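You operate a simulated robot arm through the tools that you are given. There is no shell and no other tool.

You are at the controls of a simulated robot arm. One attempt, no reset.

Task
Shut the rack down: beam to 100 cm and locked, rollers braked, air shut, power off.
Fine: turn the clamp knob to 0 too, and let the line gauge fall to 0.

It is judged by the outcome, as a careful person would: the job done as asked, and still so three seconds after it is handed in. It fails if anything else is knocked over, pushed out of place, dropped, spilled or broken.

Robot
A 6-joint arm with a fingered hand on a trunk, on a base that moves. Base frame: it is fixed to the floor where the robot stands at the start and does not move with it; the origin is under the middle of the robot, x ahead of it, y to its left, z up. Units: m, degrees, N and s.
With the tool pointing down near the work surface it reaches from about 0.1 to 0.5 m from the robot's upright axis, wherever it stands. Its first joint turns from -166.0 to 166.0 degrees. Places, roughly: beam lock lever [-3.7, 2.3, 1]; clamp lever [-3.5, 2, 1]; grey console [-3.8, 2, 0.7]; line gauge [-3.6, 2.1, 0.7]; main switch [-3.4, 1.9, 1]; panel light switch [-3.9, 2.3, 0.7]; profile switch [-3.7, 2.2, 0.7]; rack stop button [-3.8, 2.3, 1.2]; roller brake lever [-3.6, 2.2, 1]; white window [-4.8, 3.1, 0.6]. Payload 3.1 kg.
The tool frame sits at the grasp point between the pads (the TCP): z along the fingers, y along the line on which they close. The tips reach 0.022 m beyond it. The gripper opens to 0.132 m; its body begins 0.06 m behind the TCP. The gripper is a hand of 4 fingers: y runs from the thumb to the fingers, the wrist lies at [0, 0, -0.218] in the tool frame, and closing takes about 1.5 s.
Orientation is that of the tool frame in the base frame, as a unit quaternion [x, y, z, w]. With the fingers straight down and closing along the base's y, the tool's x points along the base's -x, its y along +y and its z along -z.

Tools
- The arm moves only by the tool send_rows. Its argument "increments" is a list of rows, each a list of 2 entries, a list of its own where there are three numbers: the shift along the base's x, y, z in mm, then the turn, a rotation vector about the base's x, y, z in degrees. In form: [[[tx, ty, tz], [ax, ay, az]], ...]. A call has 1 to 20 rows; each row shifts and turns the commanded pose from where the row before left it. "jaw" is the closure, from 0 (fully open) to 1 (shut), set as the call begins (left out, the last holds). Rows are played at 5 a second. More than 0.05 m and 8.6 degrees between two rows, or a gripper value outside its range, and nothing of the call is played. A pose out of reach is approached as far as the arm can. The call stops where the force on the tool passes 40 N (or 10 N more than at its start, if that is more) or the arm is blocked; 0.2 s more then pass. Each finger travels about 0.153 m/s and halts on what it meets, pressing with about 32 N; the grip force reading is that of the motor and also rises with nothing between the fingers. The clock runs only during rows and for 0.2 s after the last one: add rows that do not move to give the fingers time. It gives the time, the measured TCP pose, the force on the tool (base axes), the opening and the grip force at its end, in the units of the frame above (readings bear some noise), with the torque about the TCP (base axes, N m) and any sound that the robot's microphone picked up.
- Cameras (640 x 400 px; columns grow to the right, rows downward): "scene" is now at [0.0289, 0.1199, 1.5835]; the picture's right is [-0.23, -0.97, 0.00], its down [-0.60, 0.14, -0.78] and it looks along [0.76, -0.18, -0.62] (base axes); focal length 282 px, centre (320, 200). "wrist" rides on the gripper at [0.053, -0.053, -0.084] in the tool frame; the picture's right is [0.71, 0.71, 0.00], its down [-0.53, 0.53, -0.67] and it looks along [-0.47, 0.47, 0.74] (tool axes); focal length 247 px, centre (320, 200). There is no depth. A picture from a camera that has moved, and an enlarged one, comes with that camera's place and axes in the base frame and with its lens. The place of the scene camera against the robot may be out by one fixed shift of up to 0.012 m in any direction.
- snapshot(camera): a new picture of that camera. The clock stands still meanwhile.
- slide_trunk(by): moves the trunk up (or, below 0, down) by that many m; the arm and the scene camera ride with it, the base frame stays. It gives what a move gives, with no picture.
- base_move(legs): drives the robot by 1 to 6 legs, each [ahead, left, turn to the left] in m, m and degrees, along the robot's own axes; the way and the turn of a leg run together, so that a leg with both is an arc; at most 1.5 m and 180 degrees a leg. The arm and the cameras ride along, it lands a little off, and it stops where it bumps. It gives what a move gives.
- hand_shape(shape): the hand has 4 fingers and takes this shape, open, in about a second: jaw (thumb against the fingers, like two jaws); tri (thumb and two fingers); tip (a fingertip pinch); poke (one finger out to press); point (the index stretched); flat (the hand flat); cup (the hand cupped); fist (a fist). The gripper value then closes the fingers along that shape, each until it touches; the sizes above hold for jaw. It gives what a move gives, with no picture.
- turn_head(pan, tilt): turns the head with the scene camera to pan (to the left, within 155 degrees either way) and tilt (down, from -29 to 69), counted from straight ahead of the robot. It gives what a move gives.
- zoom(camera, box): a new picture of the part [left, top, right, bottom] of that camera's present view, enlarged. The clock stands still meanwhile.
- hand_in(): hands the job in; it is judged then, once.

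Places have to be worked out from the pictures, the camera data and where the tool is seen. Open the gripper and draw the arm clear of the work before you hand the job in, unless the task says otherwise.

The tools are called after "Call:" as a command line: name --argument value ..., lists and objects as JSON in quotes. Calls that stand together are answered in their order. send_rows: Moves the arm, as the interface text tells. Its arguments: {"type":"object","properties":{"increments":{"type":"array"},"jaw":{"type":"number"}},"required":["increments"]} The other tools are called the same way: slide_trunk (by) moves the trunk up or down; hand_shape (shape) gives the hand a shape; base_move (legs) drives the base; turn_head (pan, tilt) turns the head that bears the scene camera; snapshot (camera) takes a picture; zoom (camera, box) takes an enlarged picture of a part of a camera's view; hand_in () hands the job in.

At the start:

```text
time: 0.0
tool_pos: [0.3846, -0.0336, 1.1815]
tool_rot: [0.0, 1.0, 0.0, 0.0]
ft_force: [0.3, 1.2, -1.1]
wrist_torque: [0.03, 0.05, -0.01]
gripper_width: 0.132
gripper_force: 0.1
shape: jaw
trunk travel left (down, up): [-0.25, 0.136]
robot x, y, heading: [-0.0014, 0.0001, -0.0]
head pan, tilt (commanded): [-13.4, 38.3]
```

scene: 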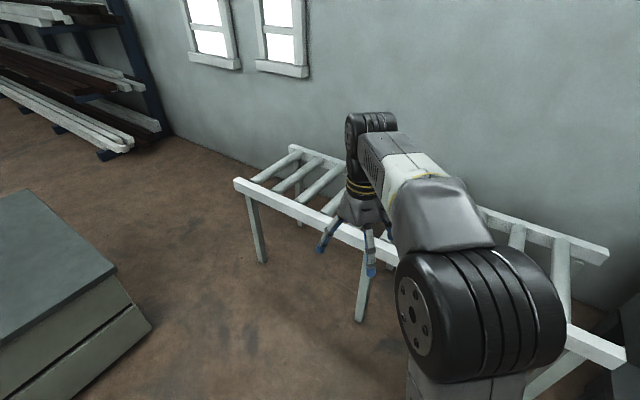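
wrist: 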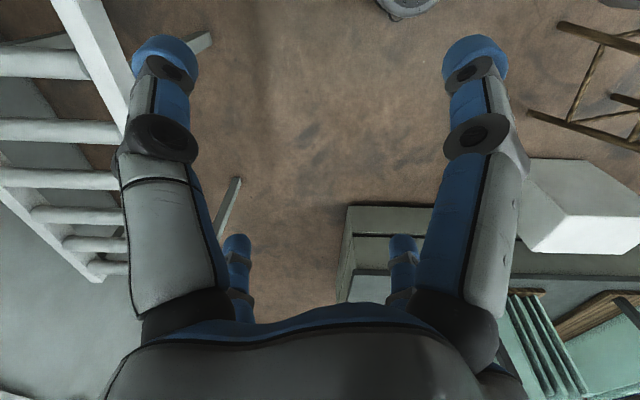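

The first picture shows only what lies ahead; the rack should be behind and to the left at about 150 degrees. I turn the head that way to see the route and the rack.

Call:
turn_head --pan 150 --tilt 15

Call:
snapshot --camera "scene"

```text
time: 2.5
tool_pos: [0.3849, -0.0348, 1.1828]
tool_rot: [0.0, 1.0, 0.001, 0.0]
ft_force: [0.0, 0.0, -1.0]
wrist_torque: [0.0, -0.02, 0.0]
gripper_width: 0.1321
gripper_force: 0.1
shape: jaw
trunk travel left (down, up): [-0.25, 0.136]
robot x, y, heading: [-0.0005, 0.0058, -0.2]
head pan, tilt (commanded): [150.0, 15.0]
```

```text
taken
camera scene: at [-0.1358, 0.1865, 1.6205], right [0.5, 0.87, 0.0], down [0.22, -0.13, -0.97], along [-0.84, 0.48, -0.26], focal length 282 px, centre (320, 200)
```

scene: 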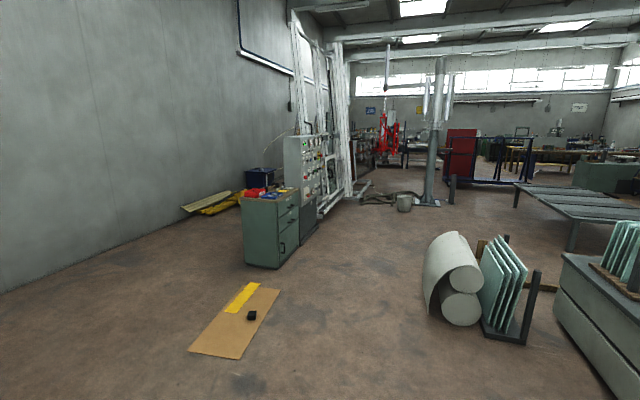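

The rack with its white control panel stands ahead of a green cabinet, near columns 285-345. I enlarge that part.

Call:
zoom --camera "scene" --box '[230, 110, 390, 210]'

Call:
zoom --camera "scene" --box '[275, 125, 355, 215]'

```text
4.00 times, centred on (310, 160) of scene
camera zoom: at [-0.1358, 0.1865, 1.6205], right [0.5, 0.87, 0.0], down [0.22, -0.13, -0.97], along [-0.84, 0.48, -0.26], focal length 1126 px, centre (360, 360)
```

zoom: 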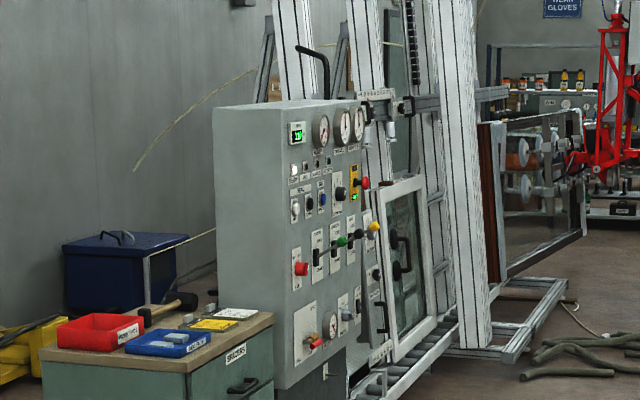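

```text
4.44 times, centred on (315, 170) of scene
camera zoom: at [-0.1358, 0.1865, 1.6205], right [0.5, 0.87, 0.0], down [0.22, -0.13, -0.97], along [-0.84, 0.48, -0.26], focal length 1251 px, centre (342, 333)
```

zoom: 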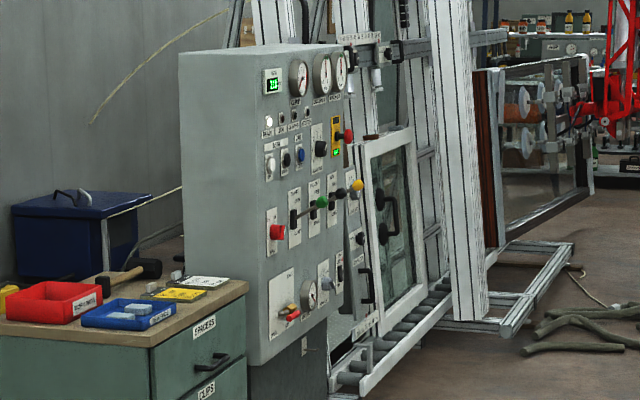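

The panel seems to run from about (-3.4, 1.9) to (-3.9, 2.3), facing (+0.6, +0.8). Before turning I check what stands close on my left and around.

Call:
turn_head --pan 75 --tilt 35

Call:
snapshot --camera "scene"

Call:
turn_head --pan -120 --tilt 35

Call:
snapshot --camera "scene"

```text
time: 4.0
tool_pos: [0.3828, -0.034, 1.1815]
tool_rot: [0.0, 1.0, 0.0, 0.0]
ft_force: [0.4, 0.6, -0.3]
wrist_torque: [0.0, 0.01, 0.01]
gripper_width: 0.1319
gripper_force: 0.1
shape: jaw
trunk travel left (down, up): [-0.25, 0.136]
robot x, y, heading: [-0.0018, 0.0031, -0.2]
head pan, tilt (commanded): [75.0, 35.0]
```

```text
taken
camera scene: at [-0.0322, 0.2249, 1.5885], right [0.97, -0.26, 0.0], down [-0.15, -0.55, -0.82], along [0.21, 0.79, -0.57], focal length 282 px, centre (320, 200)
```

scene: 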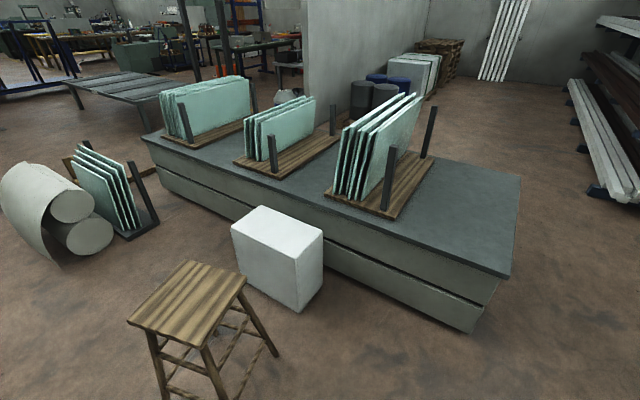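

```text
time: 6.8
tool_pos: [0.3838, -0.0331, 1.183]
tool_rot: [0.0, 1.0, -0.001, 0.0]
ft_force: [-0.1, 0.3, -0.1]
wrist_torque: [0.0, -0.01, 0.0]
gripper_width: 0.132
gripper_force: 0.0
shape: jaw
trunk travel left (down, up): [-0.25, 0.136]
robot x, y, heading: [0.0, -0.0013, -0.1]
head pan, tilt (commanded): [-120.0, 35.0]
```

```text
taken
camera scene: at [-0.0989, 0.0635, 1.5885], right [-0.87, 0.5, 0.0], down [0.29, 0.5, -0.82], along [-0.41, -0.71, -0.57], focal length 282 px, centre (320, 200)
```

scene: 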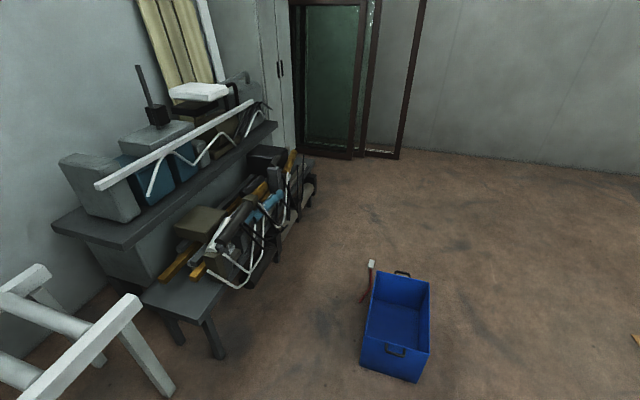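

A stool stands at about (-0.4, 0.95) and a blue box at about (-0.9, -0.5), with rolls near (-1.5, 2.2) and a cardboard sheet near (-2.2, 0.6). I drive a bent path between them: to about (-1.2, 0.58), then on to about (-2.1, 1.7).

Call:
base_move --legs '[[0, 0, 154], [1.34, 0, 0], [0, 0, -24]]'

Call:
turn_head --pan 15 --tilt 25

Call:
snapshot --camera "scene"

```text
time: 20.9
tool_pos: [-1.3605, 0.9549, 1.1826]
tool_rot: [0.896, -0.443, 0.0, 0.0]
ft_force: [0.1, 0.1, 0.4]
wrist_torque: [-0.02, -0.02, -0.06]
gripper_width: 0.1321
gripper_force: 0.1
shape: jaw
trunk travel left (down, up): [-0.25, 0.136]
robot x, y, heading: [-1.1552, 0.6275, 127.3]
head pan, tilt (commanded): [-120.0, 35.0]
```

```text
time: 23.1
tool_pos: [-1.361, 0.9559, 1.1826]
tool_rot: [0.897, -0.443, 0.0, 0.0]
ft_force: [0.1, 0.7, -0.1]
wrist_torque: [0.01, 0.03, 0.0]
gripper_width: 0.132
gripper_force: 0.2
shape: jaw
trunk travel left (down, up): [-0.25, 0.136]
robot x, y, heading: [-1.1558, 0.6294, 127.6]
head pan, tilt (commanded): [15.0, 25.0]
```

```text
taken
camera scene: at [-1.303, 0.5404, 1.6043], right [0.61, 0.79, 0.0], down [0.33, -0.26, -0.91], along [-0.72, 0.55, -0.42], focal length 282 px, centre (320, 200)
```

scene: 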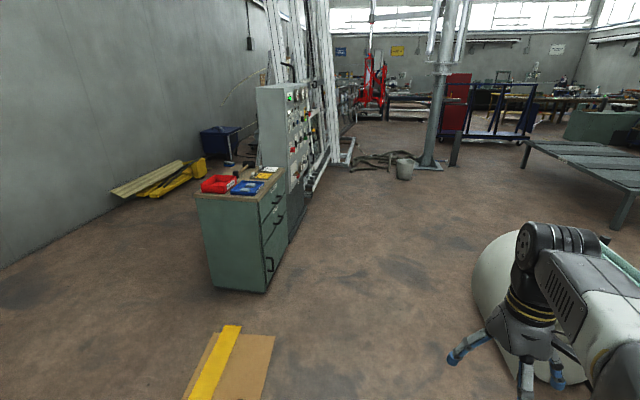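

The way to (-2.1, 1.8) is clear between the cardboard and the rolls. I drive 1.5 m ahead and look at the panel from there.

Call:
base_move --legs '[[0, 0, 3], [1.5, 0, 0]]'

Call:
turn_head --pan 40 --tilt 20

Call:
snapshot --camera "scene"

```text
time: 31.0
tool_pos: [-2.3355, 2.1216, 1.1825]
tool_rot: [0.901, -0.433, 0.0, 0.001]
ft_force: [-0.8, -0.1, -0.1]
wrist_torque: [0.02, 0.0, 0.02]
gripper_width: 0.1315
gripper_force: 0.0
shape: jaw
trunk travel left (down, up): [-0.25, 0.136]
robot x, y, heading: [-2.1192, 1.7991, 128.9]
head pan, tilt (commanded): [15.0, 25.0]
```

```text
time: 31.9
tool_pos: [-2.3358, 2.1214, 1.1845]
tool_rot: [0.902, -0.433, 0.001, 0.0]
ft_force: [-0.7, -0.2, 1.2]
wrist_torque: [-0.04, 0.02, 0.0]
gripper_width: 0.132
gripper_force: 0.0
shape: jaw
trunk travel left (down, up): [-0.25, 0.136]
robot x, y, heading: [-2.122, 1.803, 128.9]
head pan, tilt (commanded): [40.0, 20.0]
```

```text
taken
camera scene: at [-2.2852, 1.6719, 1.6124], right [0.2, 0.98, 0.0], down [0.34, -0.07, -0.94], along [-0.92, 0.18, -0.34], focal length 282 px, centre (320, 200)
```

scene: 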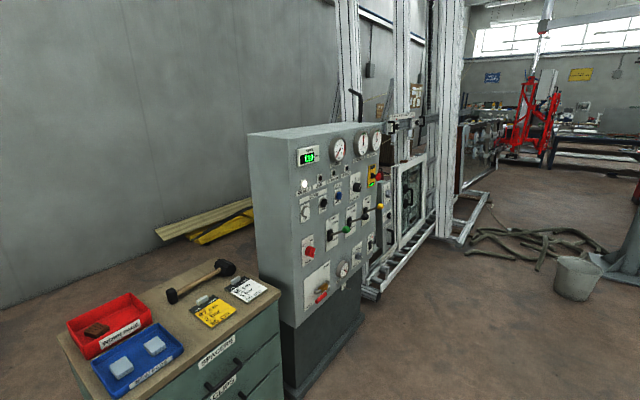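

Call:
zoom --camera "scene" --box '[280, 120, 400, 200]'

Call:
zoom --camera "scene" --box '[280, 190, 400, 320]'

```text
5.00 times, centred on (340, 160) of scene
camera zoom: at [-2.2852, 1.6719, 1.6124], right [0.2, 0.98, 0.0], down [0.34, -0.07, -0.94], along [-0.92, 0.18, -0.34], focal length 1408 px, centre (220, 400)
```

zoom: 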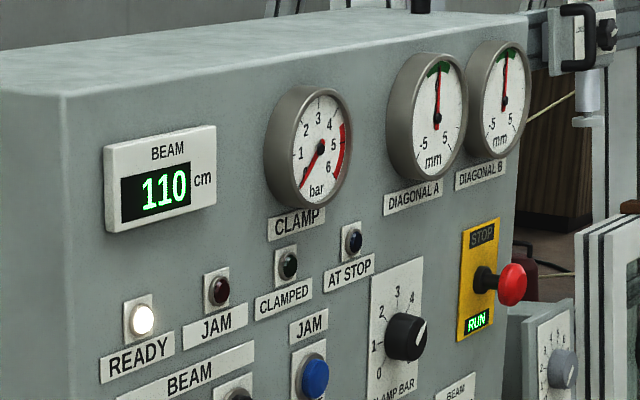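

```text
3.08 times, centred on (340, 255) of scene
camera zoom: at [-2.2852, 1.6719, 1.6124], right [0.2, 0.98, 0.0], down [0.34, -0.07, -0.94], along [-0.92, 0.18, -0.34], focal length 866 px, centre (258, 31)
```

zoom: 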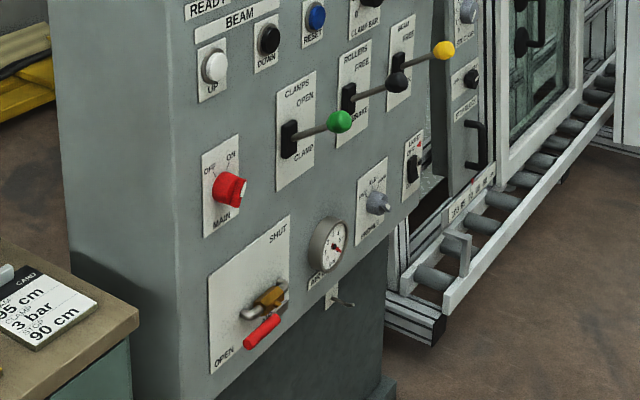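

The panel plane runs roughly through (-3.59, 2.06) and (-3.83, 2.31), facing about 45 degrees, and shows beam 110 cm, main ON, and levers for clamps, rollers and beam. I drive to about (-3.0, 2.7), turn to face the panel squarely and look.

Call:
base_move --legs '[[0, 0, 5.5], [1.25, 0, 0], [0, 0, 91]]'

Call:
turn_head --pan 0 --tilt 30

Call:
snapshot --camera "scene"

```text
time: 42.5
tool_pos: [-3.271, 2.4299, 1.1831]
tool_rot: [0.924, 0.383, 0.0, 0.001]
ft_force: [0.6, -0.6, 0.6]
wrist_torque: [-0.03, -0.01, 0.0]
gripper_width: 0.1318
gripper_force: 0.0
shape: jaw
trunk travel left (down, up): [-0.25, 0.136]
robot x, y, heading: [-2.9743, 2.6786, -134.9]
head pan, tilt (commanded): [40.0, 20.0]
```

```text
time: 43.5
tool_pos: [-3.2707, 2.4288, 1.1831]
tool_rot: [0.924, 0.383, 0.0, 0.0]
ft_force: [-0.1, -0.1, 0.7]
wrist_torque: [-0.02, 0.0, 0.02]
gripper_width: 0.132
gripper_force: 0.0
shape: jaw
trunk travel left (down, up): [-0.25, 0.136]
robot x, y, heading: [-2.9795, 2.672, -135.1]
head pan, tilt (commanded): [0.0, 30.0]
```

```text
taken
camera scene: at [-2.8876, 2.5434, 1.5963], right [-0.71, 0.71, 0.0], down [0.35, 0.35, -0.87], along [-0.61, -0.61, -0.5], focal length 282 px, centre (320, 200)
```

scene: 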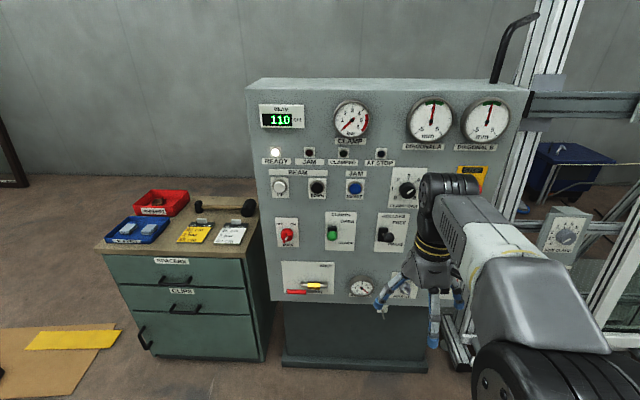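

I now face the panel almost squarely. I zoom to read the parts in detail.

Call:
zoom --camera "scene" --box '[245, 85, 405, 185]'

Call:
zoom --camera "scene" --box '[260, 200, 420, 300]'

Call:
zoom --camera "scene" --box '[380, 90, 540, 190]'

Call:
zoom --camera "scene" --box '[100, 185, 260, 285]'

```text
4.00 times, centred on (325, 135) of scene
camera zoom: at [-2.8876, 2.5434, 1.5963], right [-0.71, 0.71, 0.0], down [0.35, 0.35, -0.87], along [-0.61, -0.61, -0.5], focal length 1126 px, centre (300, 460)
```

zoom: 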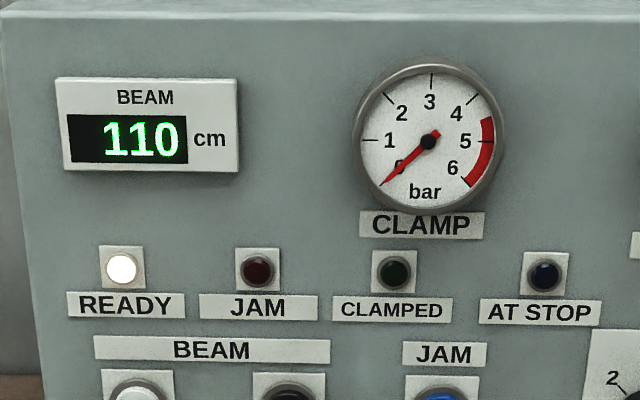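

```text
4.00 times, centred on (340, 250) of scene
camera zoom: at [-2.8876, 2.5434, 1.5963], right [-0.71, 0.71, 0.0], down [0.35, 0.35, -0.87], along [-0.61, -0.61, -0.5], focal length 1126 px, centre (240, 0)
```

zoom: 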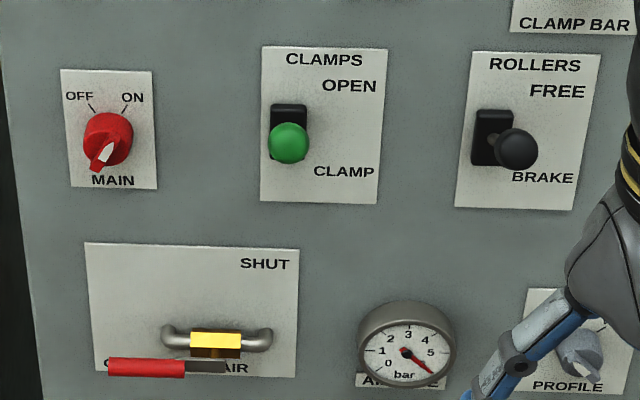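

```text
4.00 times, centred on (460, 140) of scene
camera zoom: at [-2.8876, 2.5434, 1.5963], right [-0.71, 0.71, 0.0], down [0.35, 0.35, -0.87], along [-0.61, -0.61, -0.5], focal length 1126 px, centre (-240, 440)
```

zoom: 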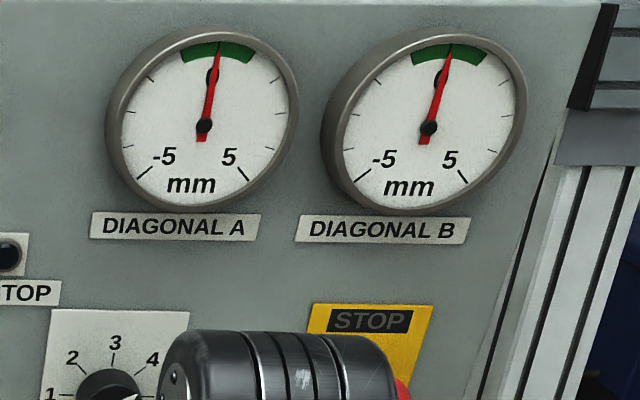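

```text
4.00 times, centred on (180, 235) of scene
camera zoom: at [-2.8876, 2.5434, 1.5963], right [-0.71, 0.71, 0.0], down [0.35, 0.35, -0.87], along [-0.61, -0.61, -0.5], focal length 1126 px, centre (880, 60)
```

zoom: 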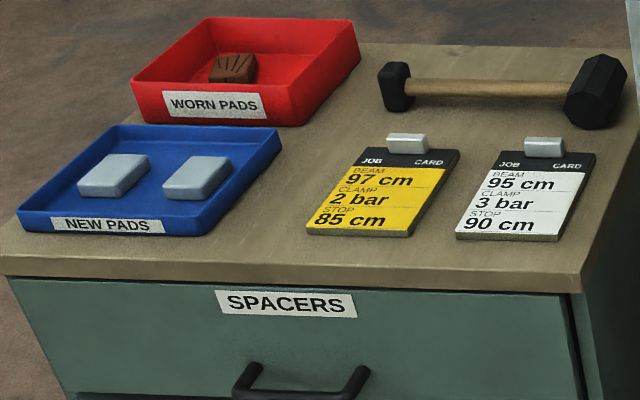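

The clamps, rollers and beam levers look tilted up (open/free), the air valve handle points left (open), and the clamp gauge reads 0. I look right at the rack itself to see the beam and anything in its way.

Call:
turn_head --pan -55 --tilt 15

Call:
snapshot --camera "scene"

Call:
snapshot --camera "wrist"

```text
time: 44.8
tool_pos: [-3.27, 2.429, 1.1837]
tool_rot: [0.924, 0.383, -0.001, 0.0]
ft_force: [-0.8, 0.5, -0.3]
wrist_torque: [0.01, -0.01, 0.0]
gripper_width: 0.1319
gripper_force: 0.1
shape: jaw
trunk travel left (down, up): [-0.25, 0.136]
robot x, y, heading: [-2.9804, 2.6761, -134.8]
head pan, tilt (commanded): [-55.0, 15.0]
```

```text
taken
camera scene: at [-2.9157, 2.6236, 1.6205], right [0.17, 0.98, 0.0], down [0.26, -0.04, -0.97], along [-0.95, 0.17, -0.26], focal length 282 px, centre (320, 200)
```

scene: 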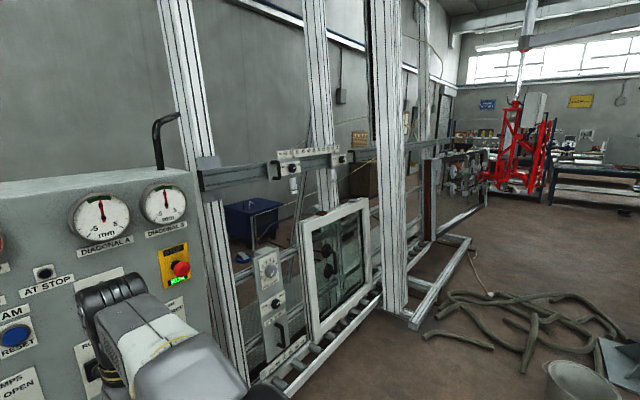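

```text
taken
camera wrist: at [-3.2707, 2.5038, 1.2662], right [1.0, 0.0, 0.0], down [0.0, -0.74, 0.67], along [0.0, -0.67, -0.74], focal length 247 px, centre (320, 200)
```

wrist: 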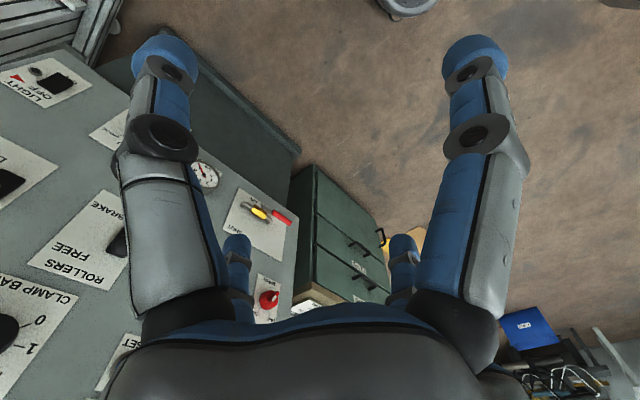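

Call:
zoom --camera "scene" --box '[190, 120, 430, 270]'

Call:
zoom --camera "scene" --box '[220, 240, 440, 400]'

```text
2.67 times, centred on (310, 195) of scene
camera zoom: at [-2.9157, 2.6236, 1.6205], right [0.17, 0.98, 0.0], down [0.26, -0.04, -0.97], along [-0.95, 0.17, -0.26], focal length 751 px, centre (347, 213)
```

zoom: 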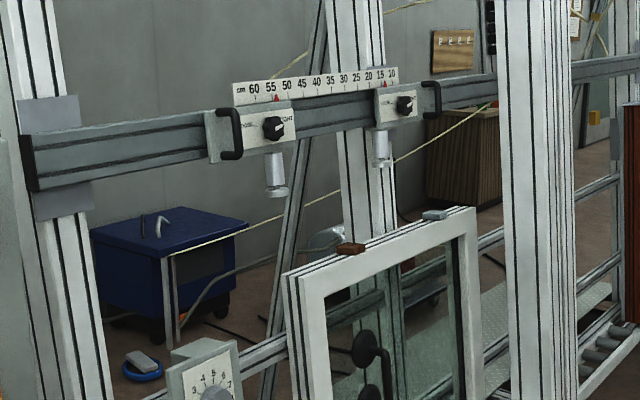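

```text
2.50 times, centred on (330, 320) of scene
camera zoom: at [-2.9157, 2.6236, 1.6205], right [0.17, 0.98, 0.0], down [0.26, -0.04, -0.97], along [-0.95, 0.17, -0.26], focal length 704 px, centre (295, -100)
```

zoom: 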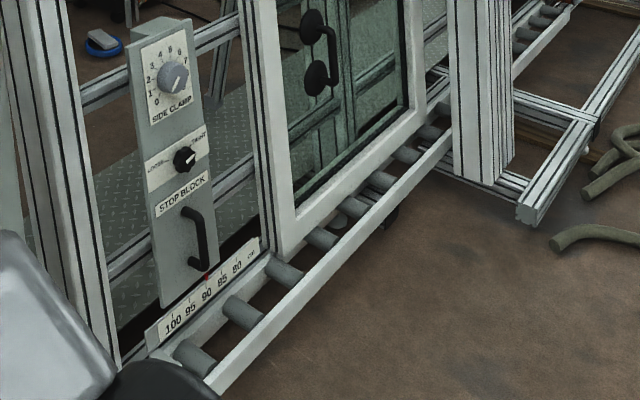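

The beam is at 110 cm over a window on the rollers; going down to 100 is above both job cards' settings, and nothing seems in its path. From two views I place the panel plane at n·p = -1.246 with n = (0.731, 0.682); now I swing the tool from pointing down to pointing at the panel while still well away from it.

Call:
send_rows --increments '[[[0, 0, 0], [0, 0, -2]], [[-11.3, -10.5, 0], [-5.579, 5.983, 0]], [[-11.3, -10.5, 0], [-5.579, 5.983, 0]], [[-11.3, -10.5, 0], [-5.579, 5.983, 0]], [[-11.3, -10.5, 0], [-5.579, 5.983, 0]], [[-11.3, -10.5, 0], [-5.579, 5.983, 0]], [[-11.3, -10.5, 0], [-5.579, 5.983, 0]], [[-11.3, -10.5, 0], [-5.579, 5.983, 0]], [[-11.3, -10.5, 0], [-5.579, 5.983, 0]], [[-11.3, -10.5, 0], [-5.579, 5.983, 0]], [[-11.3, -10.5, 0], [-5.579, 5.983, 0]], [[-11.3, -10.5, 0], [-5.579, 5.983, 0]], [[0, 0, 0], [0, 0, 0]]]'

Call:
hand_shape --shape "poke"

Call:
turn_head --pan 0 --tilt 25

Call:
snapshot --camera "scene"

Call:
snapshot --camera "wrist"

```text
time: 47.6
tool_pos: [-3.3953, 2.3156, 1.1828]
tool_rot: [0.658, 0.26, -0.658, 0.26]
ft_force: [0.7, -0.2, -0.2]
wrist_torque: [-0.01, 0.01, 0.02]
gripper_width: 0.1321
gripper_force: 0.1
shape: jaw
out of reach, approached as far as the arm can: row 9, 10
trunk travel left (down, up): [-0.25, 0.136]
robot x, y, heading: [-2.9764, 2.6773, -135.0]
head pan, tilt (commanded): [-55.0, 15.0]
```

```text
time: 48.5
tool_pos: [-3.3952, 2.3148, 1.1823]
tool_rot: [0.658, 0.26, -0.657, 0.26]
ft_force: [-0.1, -0.8, -0.3]
wrist_torque: [0.02, -0.04, 0.0]
gripper_width: 0.0
gripper_force: 0.1
shape: poke
trunk travel left (down, up): [-0.25, 0.136]
robot x, y, heading: [-2.9737, 2.6769, -135.1]
head pan, tilt (commanded): [-55.0, 15.0]
```

```text
time: 49.7
tool_pos: [-3.3969, 2.315, 1.1827]
tool_rot: [0.658, 0.26, -0.657, 0.26]
ft_force: [0.2, -0.2, 0.4]
wrist_torque: [-0.01, 0.01, -0.04]
gripper_width: 0.0002
gripper_force: 0.1
shape: poke
trunk travel left (down, up): [-0.25, 0.136]
robot x, y, heading: [-2.9791, 2.6769, -135.3]
head pan, tilt (commanded): [0.0, 25.0]
```

```text
taken
camera scene: at [-2.8889, 2.5424, 1.6043], right [-0.71, 0.71, 0.0], down [0.3, 0.3, -0.91], along [-0.64, -0.64, -0.42], focal length 282 px, centre (320, 200)
```

scene: 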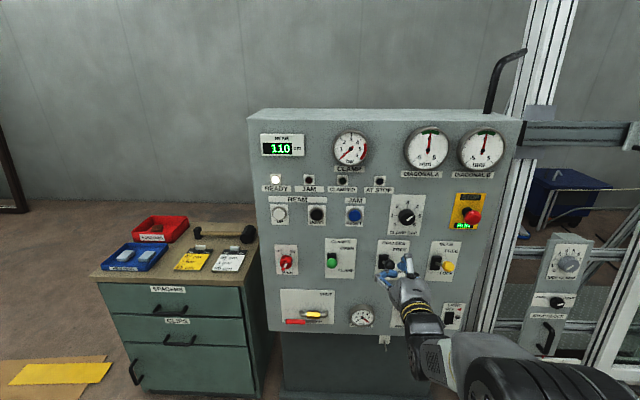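

```text
taken
camera wrist: at [-3.3709, 2.4099, 1.1292], right [0.48, -0.52, -0.71], down [0.85, 0.07, 0.53], along [-0.22, -0.85, 0.47], focal length 247 px, centre (320, 200)
```

wrist: 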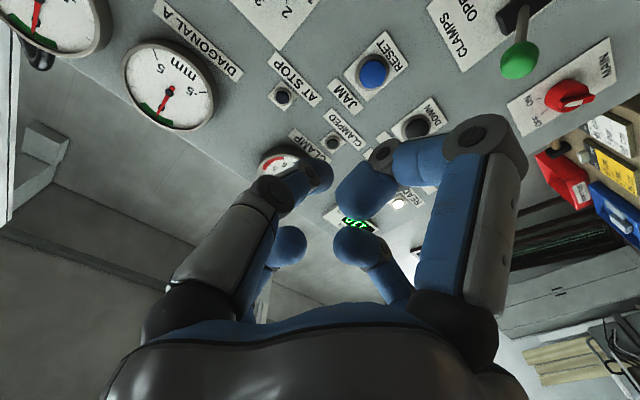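

The tool now points at the panel and most of the panel is free of the arm. I zoom in on the hand, the clamp knob, the levers and the lower part.

Call:
zoom --camera "scene" --box '[360, 185, 500, 275]'

Call:
zoom --camera "scene" --box '[360, 240, 480, 340]'

Call:
zoom --camera "scene" --box '[260, 120, 400, 240]'

Call:
zoom --camera "scene" --box '[265, 235, 385, 340]'

```text
4.44 times, centred on (430, 230) of scene
camera zoom: at [-2.8889, 2.5424, 1.6043], right [-0.71, 0.71, 0.0], down [0.3, 0.3, -0.91], along [-0.64, -0.64, -0.42], focal length 1251 px, centre (-169, 67)
```

zoom: 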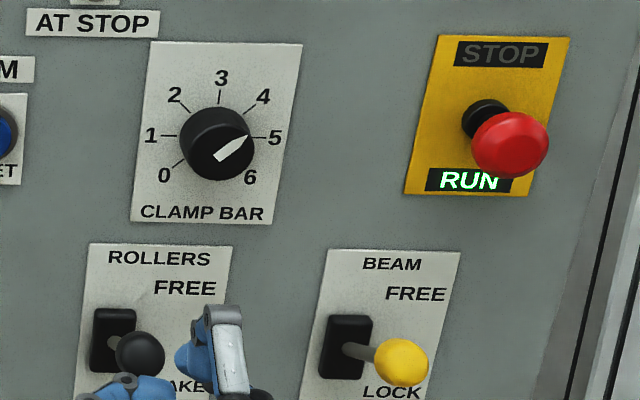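

```text
4.00 times, centred on (420, 290) of scene
camera zoom: at [-2.8889, 2.5424, 1.6043], right [-0.71, 0.71, 0.0], down [0.3, 0.3, -0.91], along [-0.64, -0.64, -0.42], focal length 1126 px, centre (-80, -160)
```

zoom: 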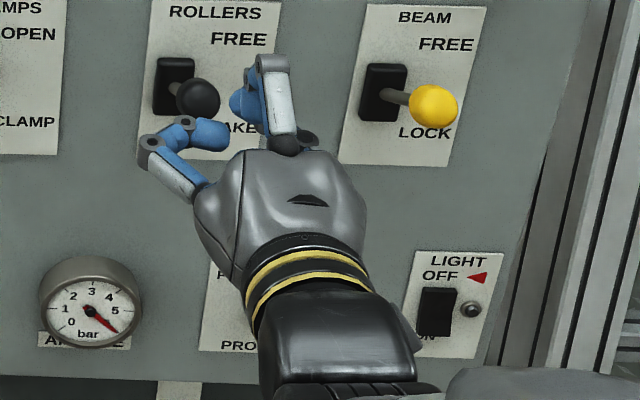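

```text
3.33 times, centred on (330, 180) of scene
camera zoom: at [-2.8889, 2.5424, 1.6043], right [-0.71, 0.71, 0.0], down [0.3, 0.3, -0.91], along [-0.64, -0.64, -0.42], focal length 938 px, centre (287, 267)
```

zoom: 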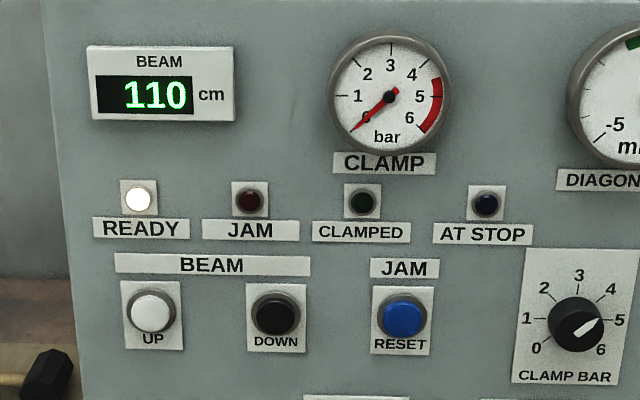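

```text
3.81 times, centred on (325, 288) of scene
camera zoom: at [-2.8889, 2.5424, 1.6043], right [-0.71, 0.71, 0.0], down [0.3, 0.3, -0.91], along [-0.64, -0.64, -0.42], focal length 1072 px, centre (301, -133)
```

zoom: 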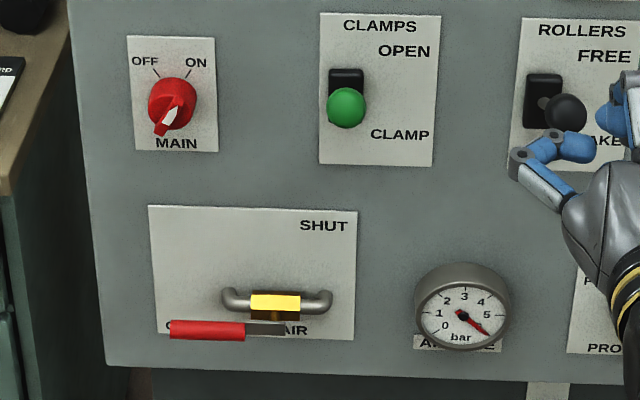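

The clamp knob points to about 4.5, the line gauge reads about 5, and the lever labels confirm down = CLAMP / BRAKE / LOCK. I look closer at the hand in its poke shape to learn which finger stands out.

Call:
zoom --camera "scene" --box '[370, 245, 440, 305]'

Call:
zoom --camera "wrist" --box '[220, 90, 540, 290]'

```text
6.67 times, centred on (405, 275) of scene
camera zoom: at [-2.8889, 2.5424, 1.6043], right [-0.71, 0.71, 0.0], down [0.3, 0.3, -0.91], along [-0.64, -0.64, -0.42], focal length 1877 px, centre (-247, -300)
```

zoom: 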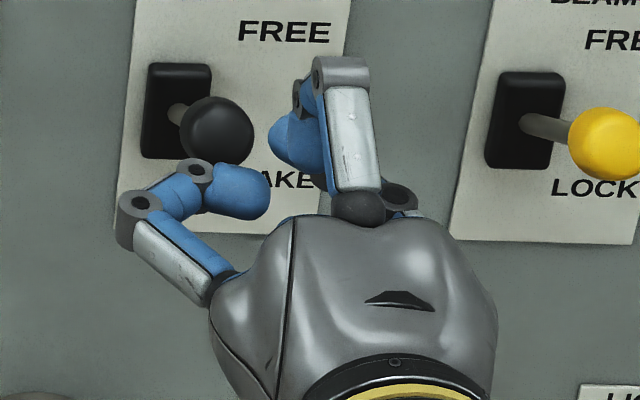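

```text
2.00 times, centred on (380, 190) of wrist
camera zoom: at [-3.3709, 2.4099, 1.1292], right [0.48, -0.52, -0.71], down [0.85, 0.07, 0.53], along [-0.22, -0.85, 0.47], focal length 494 px, centre (200, 220)
```

zoom: 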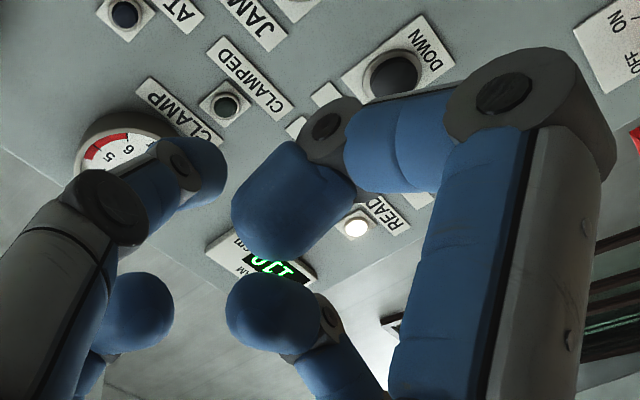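

None of the fingers clearly stands out in this shape, so I compare with the "point" shape.

Call:
hand_shape --shape "point"

Call:
zoom --camera "scene" --box '[370, 235, 450, 305]'

Call:
snapshot --camera "wrist"

```text
time: 50.6
tool_pos: [-3.3956, 2.3149, 1.1827]
tool_rot: [0.658, 0.259, -0.658, 0.259]
ft_force: [-0.3, 0.2, 1.0]
wrist_torque: [0.01, 0.0, -0.03]
gripper_width: 0.126
gripper_force: 0.0
shape: point
trunk travel left (down, up): [-0.25, 0.136]
robot x, y, heading: [-2.9761, 2.6783, -135.0]
head pan, tilt (commanded): [0.0, 25.0]
```

```text
5.71 times, centred on (410, 270) of scene
camera zoom: at [-2.8889, 2.5423, 1.6043], right [-0.71, 0.71, 0.0], down [0.3, 0.3, -0.91], along [-0.64, -0.64, -0.42], focal length 1608 px, centre (-194, -200)
```

zoom: 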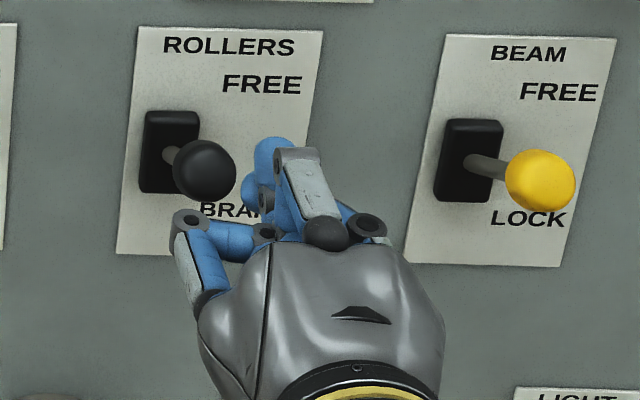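

```text
taken
camera wrist: at [-3.3709, 2.4099, 1.1292], right [0.48, -0.52, -0.71], down [0.85, 0.07, 0.53], along [-0.22, -0.85, 0.47], focal length 247 px, centre (320, 200)
```

wrist: 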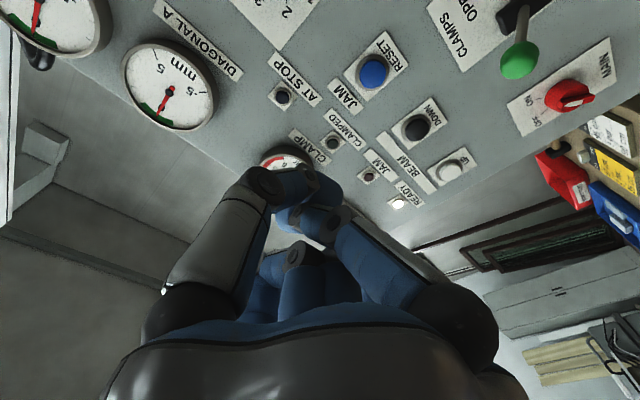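

The point shape is also unclear. I try the "tip" pinch shape, closed, since its tips should meet on the tool axis just ahead of the TCP.

Call:
hand_shape --shape "tip"

Call:
send_rows --increments '[[[0, 0, 0], [0, 0, 0]], [[0, 0, 0], [0, 0, 0]], [[0, 0, 0], [0, 0, 0]], [[0, 0, 0], [0, 0, 0]], [[0, 0, 0], [0, 0, 0]], [[0, 0, 0], [0, 0, 0]], [[0, 0, 0], [0, 0, 0]], [[0, 0, 0], [0, 0, 0]]]' --jaw 1

Call:
zoom --camera "scene" --box '[370, 235, 450, 305]'

Call:
snapshot --camera "wrist"

```text
time: 51.5
tool_pos: [-3.3961, 2.3139, 1.1824]
tool_rot: [0.658, 0.259, -0.657, 0.259]
ft_force: [-0.8, -0.1, -0.3]
wrist_torque: [0.01, -0.06, 0.01]
gripper_width: 0.1321
gripper_force: 0.1
shape: tip
trunk travel left (down, up): [-0.25, 0.136]
robot x, y, heading: [-2.9766, 2.6812, -134.9]
head pan, tilt (commanded): [0.0, 25.0]
```

```text
time: 53.3
tool_pos: [-3.397, 2.3148, 1.1834]
tool_rot: [0.659, 0.259, -0.657, 0.259]
ft_force: [-0.3, -0.4, 0.4]
wrist_torque: [0.0, -0.01, 0.02]
gripper_width: 0.0001
gripper_force: 31.9
shape: tip
trunk travel left (down, up): [-0.25, 0.136]
robot x, y, heading: [-2.9765, 2.6788, -134.9]
head pan, tilt (commanded): [0.0, 25.0]
```

```text
5.71 times, centred on (410, 270) of scene
camera zoom: at [-2.8889, 2.5423, 1.6043], right [-0.71, 0.71, 0.0], down [0.3, 0.3, -0.91], along [-0.64, -0.64, -0.42], focal length 1608 px, centre (-194, -200)
```

zoom: 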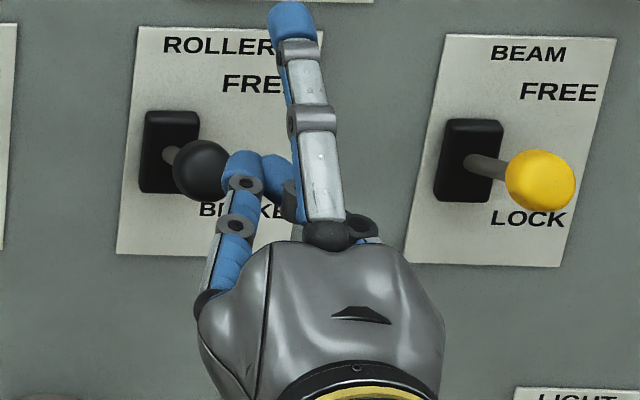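

```text
taken
camera wrist: at [-3.3709, 2.4099, 1.1292], right [0.48, -0.52, -0.71], down [0.85, 0.07, 0.53], along [-0.22, -0.85, 0.47], focal length 247 px, centre (320, 200)
```

wrist: 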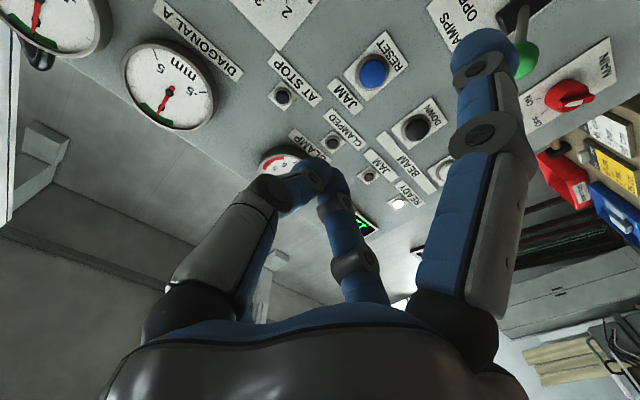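

In the tip shape two other fingers stay stretched out, so that is not suited for pressing. I go back to the jaw shape and close it, expecting all tips to meet on the axis, and check with both cameras.

Call:
hand_shape --shape "jaw"

Call:
send_rows --increments '[[[0, 0, 0], [0, 0, 0]], [[0, 0, 0], [0, 0, 0]], [[0, 0, 0], [0, 0, 0]], [[0, 0, 0], [0, 0, 0]], [[0, 0, 0], [0, 0, 0]], [[0, 0, 0], [0, 0, 0]], [[0, 0, 0], [0, 0, 0]], [[0, 0, 0], [0, 0, 0]]]' --jaw 1

Call:
zoom --camera "scene" --box '[370, 235, 450, 305]'

Call:
snapshot --camera "wrist"

```text
time: 54.2
tool_pos: [-3.3966, 2.3165, 1.1834]
tool_rot: [0.658, 0.259, -0.658, 0.259]
ft_force: [-0.2, -0.3, -0.3]
wrist_torque: [0.01, -0.01, 0.0]
gripper_width: 0.1317
gripper_force: 0.1
shape: jaw
trunk travel left (down, up): [-0.25, 0.136]
robot x, y, heading: [-2.9745, 2.6798, -135.2]
head pan, tilt (commanded): [0.0, 25.0]
```

```text
time: 56.0
tool_pos: [-3.3959, 2.3145, 1.1828]
tool_rot: [-0.658, -0.258, 0.658, -0.258]
ft_force: [-0.4, 0.7, 0.1]
wrist_torque: [-0.04, -0.05, -0.03]
gripper_width: 0.0
gripper_force: 32.2
shape: jaw
trunk travel left (down, up): [-0.25, 0.136]
robot x, y, heading: [-2.9788, 2.6793, -135.1]
head pan, tilt (commanded): [0.0, 25.0]
```

```text
5.71 times, centred on (410, 270) of scene
camera zoom: at [-2.8889, 2.5423, 1.6043], right [-0.71, 0.71, 0.0], down [0.3, 0.3, -0.91], along [-0.64, -0.64, -0.42], focal length 1608 px, centre (-194, -200)
```

zoom: 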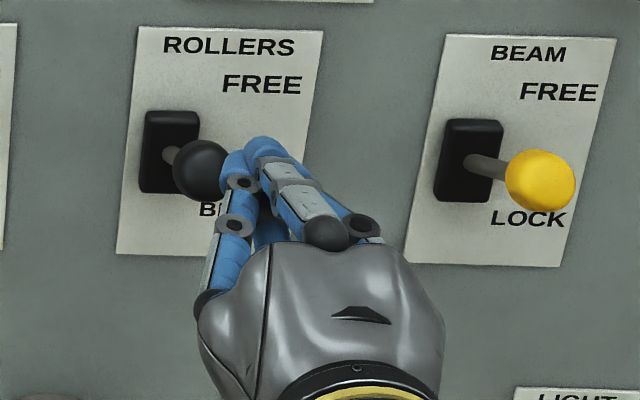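

```text
taken
camera wrist: at [-3.3709, 2.4099, 1.1292], right [0.48, -0.52, -0.71], down [0.85, 0.07, 0.53], along [-0.22, -0.85, 0.47], focal length 247 px, centre (320, 200)
```

wrist: 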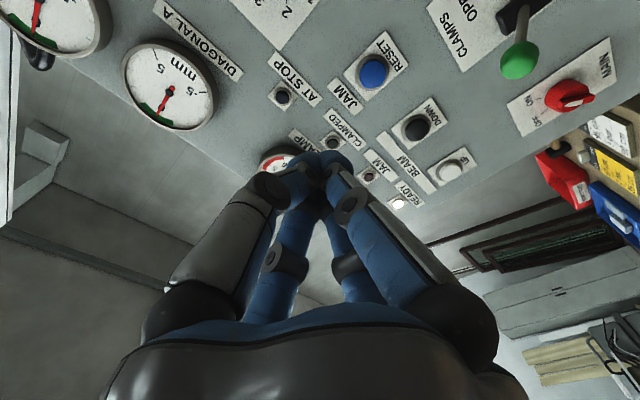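

The closed jaw forms a compact cone of fingertips on the axis, good for pressing. The DOWN button comes out at about s 3.80, z 1.155 (0.2 m left of the TCP); I strafe left 0.19 and drive ahead 0.22.

Call:
base_move --legs '[[0, 0.195, 0], [0.22, 0, 0]]'

Call:
snapshot --camera "wrist"

Call:
snapshot --camera "scene"

```text
time: 58.9
tool_pos: [-3.4171, 2.0237, 1.1831]
tool_rot: [0.66, 0.255, -0.659, 0.255]
ft_force: [-0.1, 0.1, -0.1]
wrist_torque: [0.01, -0.02, 0.01]
gripper_width: 0.0004
gripper_force: 32.0
shape: jaw
trunk travel left (down, up): [-0.25, 0.136]
robot x, y, heading: [-2.9938, 2.383, -135.3]
head pan, tilt (commanded): [0.0, 25.0]
```

```text
taken
camera wrist: at [-3.3914, 2.1181, 1.1288], right [0.48, -0.52, -0.71], down [0.85, 0.06, 0.53], along [-0.23, -0.85, 0.47], focal length 247 px, centre (320, 200)
```

wrist: 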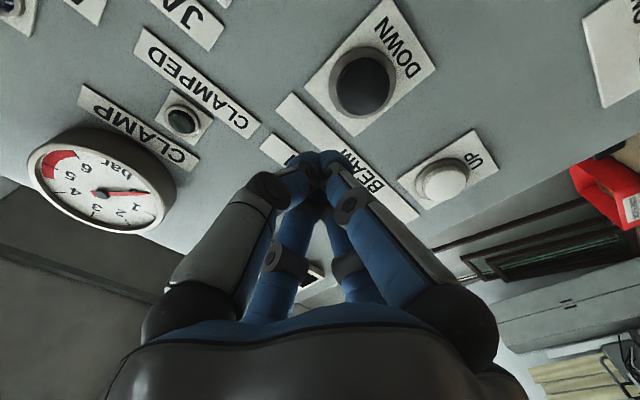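

```text
taken
camera scene: at [-2.9086, 2.2458, 1.6043], right [-0.7, 0.71, 0.0], down [0.3, 0.3, -0.91], along [-0.65, -0.63, -0.42], focal length 282 px, centre (320, 200)
```

scene: 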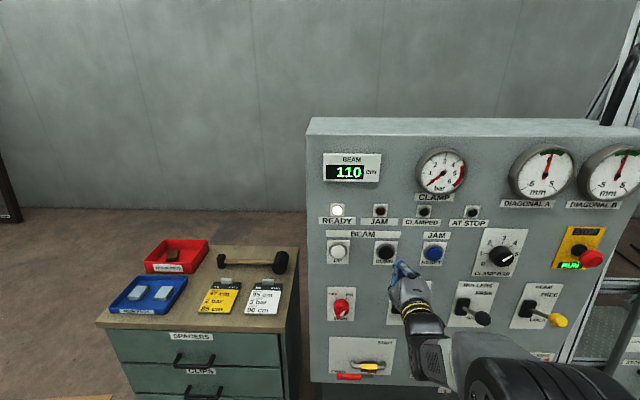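

The wrist view puts DOWN about 36 mm below and 5 mm left of the TCP axis, with roughly 70 mm to go. I lower the hand, move a little left and advance 45 mm, then look again.

Call:
send_rows --increments '[[[1.7, -1.9, -18], [0, 0, 0]], [[1.7, -1.8, -18], [0, 0, 0]], [[-11, -10.2, 0], [0, 0, 0]], [[-11, -10.2, 0], [0, 0, 0]], [[-11, -10.2, 0], [0, 0, 0]]]'

Call:
snapshot --camera "wrist"

Call:
zoom --camera "scene" --box '[310, 140, 470, 300]'

```text
time: 60.1
tool_pos: [-3.4454, 1.9883, 1.1473]
tool_rot: [0.659, 0.255, -0.659, 0.255]
ft_force: [-0.5, -0.7, 0.4]
wrist_torque: [0.0, 0.03, -0.01]
gripper_width: 0.0001
gripper_force: 32.6
shape: jaw
trunk travel left (down, up): [-0.25, 0.136]
robot x, y, heading: [-2.9889, 2.3811, -135.3]
head pan, tilt (commanded): [0.0, 25.0]
```

```text
taken
camera wrist: at [-3.4205, 2.0835, 1.0934], right [0.48, -0.52, -0.71], down [0.85, 0.06, 0.53], along [-0.23, -0.85, 0.47], focal length 247 px, centre (320, 200)
```

wrist: 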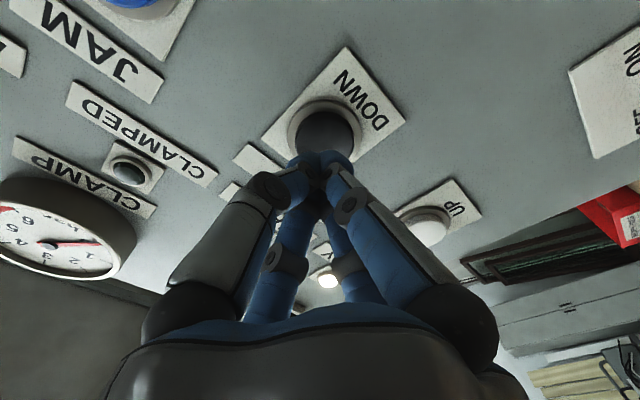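

```text
2.50 times, centred on (390, 220) of scene
camera zoom: at [-2.9078, 2.2465, 1.6043], right [-0.7, 0.71, 0.0], down [0.3, 0.3, -0.91], along [-0.65, -0.63, -0.42], focal length 704 px, centre (145, 150)
```

zoom: 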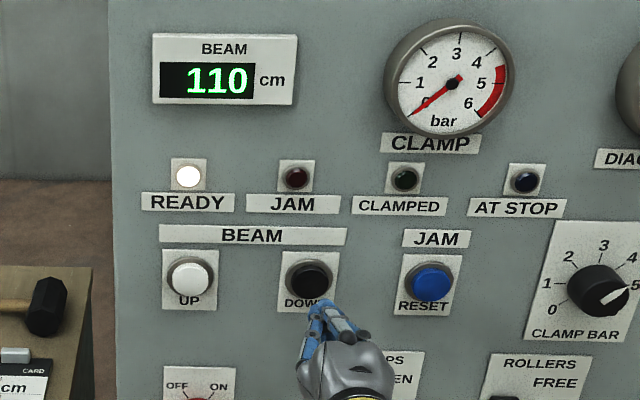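

The axis is nearly on the button: centre about 7 mm lower and 3 mm right. I correct and advance in small steps until contact.

Call:
send_rows --increments '[[[-2, 2, -6], [0, 0, 0]], [[-7.3, -6.8, 0], [0, 0, 0]], [[-5.9, -5.5, 0], [0, 0, 0]]]'

Call:
snapshot --camera "wrist"

Call:
zoom --camera "scene" --box '[310, 140, 470, 300]'

```text
time: 60.9
tool_pos: [-3.4617, 1.9792, 1.1407]
tool_rot: [0.659, 0.257, -0.659, 0.257]
ft_force: [0.4, 0.3, -0.4]
wrist_torque: [0.03, -0.01, -0.02]
gripper_width: 0.0
gripper_force: 32.2
shape: jaw
trunk travel left (down, up): [-0.25, 0.136]
robot x, y, heading: [-2.9917, 2.3831, -135.2]
head pan, tilt (commanded): [0.0, 25.0]
```

```text
taken
camera wrist: at [-3.4368, 2.0739, 1.0872], right [0.48, -0.52, -0.71], down [0.85, 0.06, 0.53], along [-0.23, -0.85, 0.47], focal length 247 px, centre (320, 200)
```

wrist: 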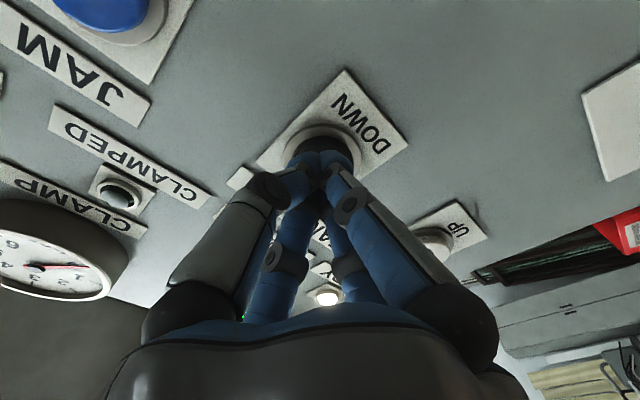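

```text
2.50 times, centred on (390, 220) of scene
camera zoom: at [-2.9077, 2.2467, 1.6043], right [-0.7, 0.71, 0.0], down [0.3, 0.3, -0.91], along [-0.65, -0.64, -0.42], focal length 704 px, centre (145, 150)
```

zoom: 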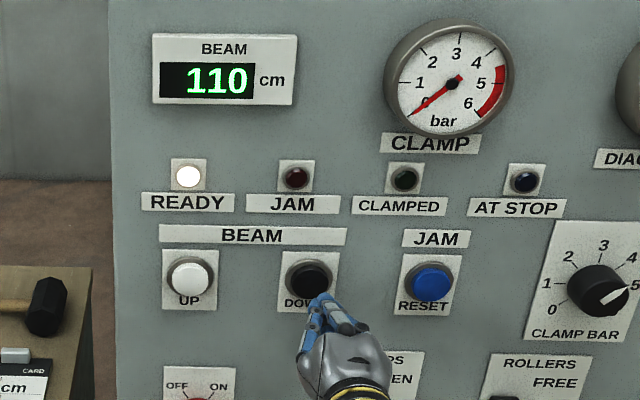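

The tips sit right in front of DOWN with about 10 mm to go. I step forward by 4 mm rows and watch the force.

Call:
send_rows --increments '[[[-2.9, -2.7, 0], [0, 0, 0]], [[-2.9, -2.7, 0], [0, 0, 0]]]'

Call:
zoom --camera "scene" --box '[310, 140, 470, 300]'

```text
time: 61.5
tool_pos: [-3.4687, 1.9735, 1.1401]
tool_rot: [0.66, 0.257, -0.658, 0.257]
ft_force: [-0.6, 0.3, 0.1]
wrist_torque: [0.01, 0.0, 0.03]
gripper_width: 0.0001
gripper_force: 31.9
shape: jaw
trunk travel left (down, up): [-0.25, 0.136]
robot x, y, heading: [-2.9922, 2.3828, -135.3]
head pan, tilt (commanded): [0.0, 25.0]
```

```text
2.50 times, centred on (390, 220) of scene
camera zoom: at [-2.9076, 2.2468, 1.6043], right [-0.7, 0.71, 0.0], down [0.3, 0.3, -0.91], along [-0.65, -0.64, -0.42], focal length 704 px, centre (145, 150)
```

zoom: 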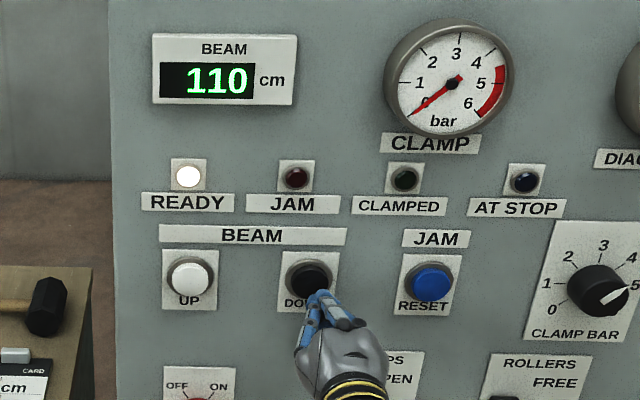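

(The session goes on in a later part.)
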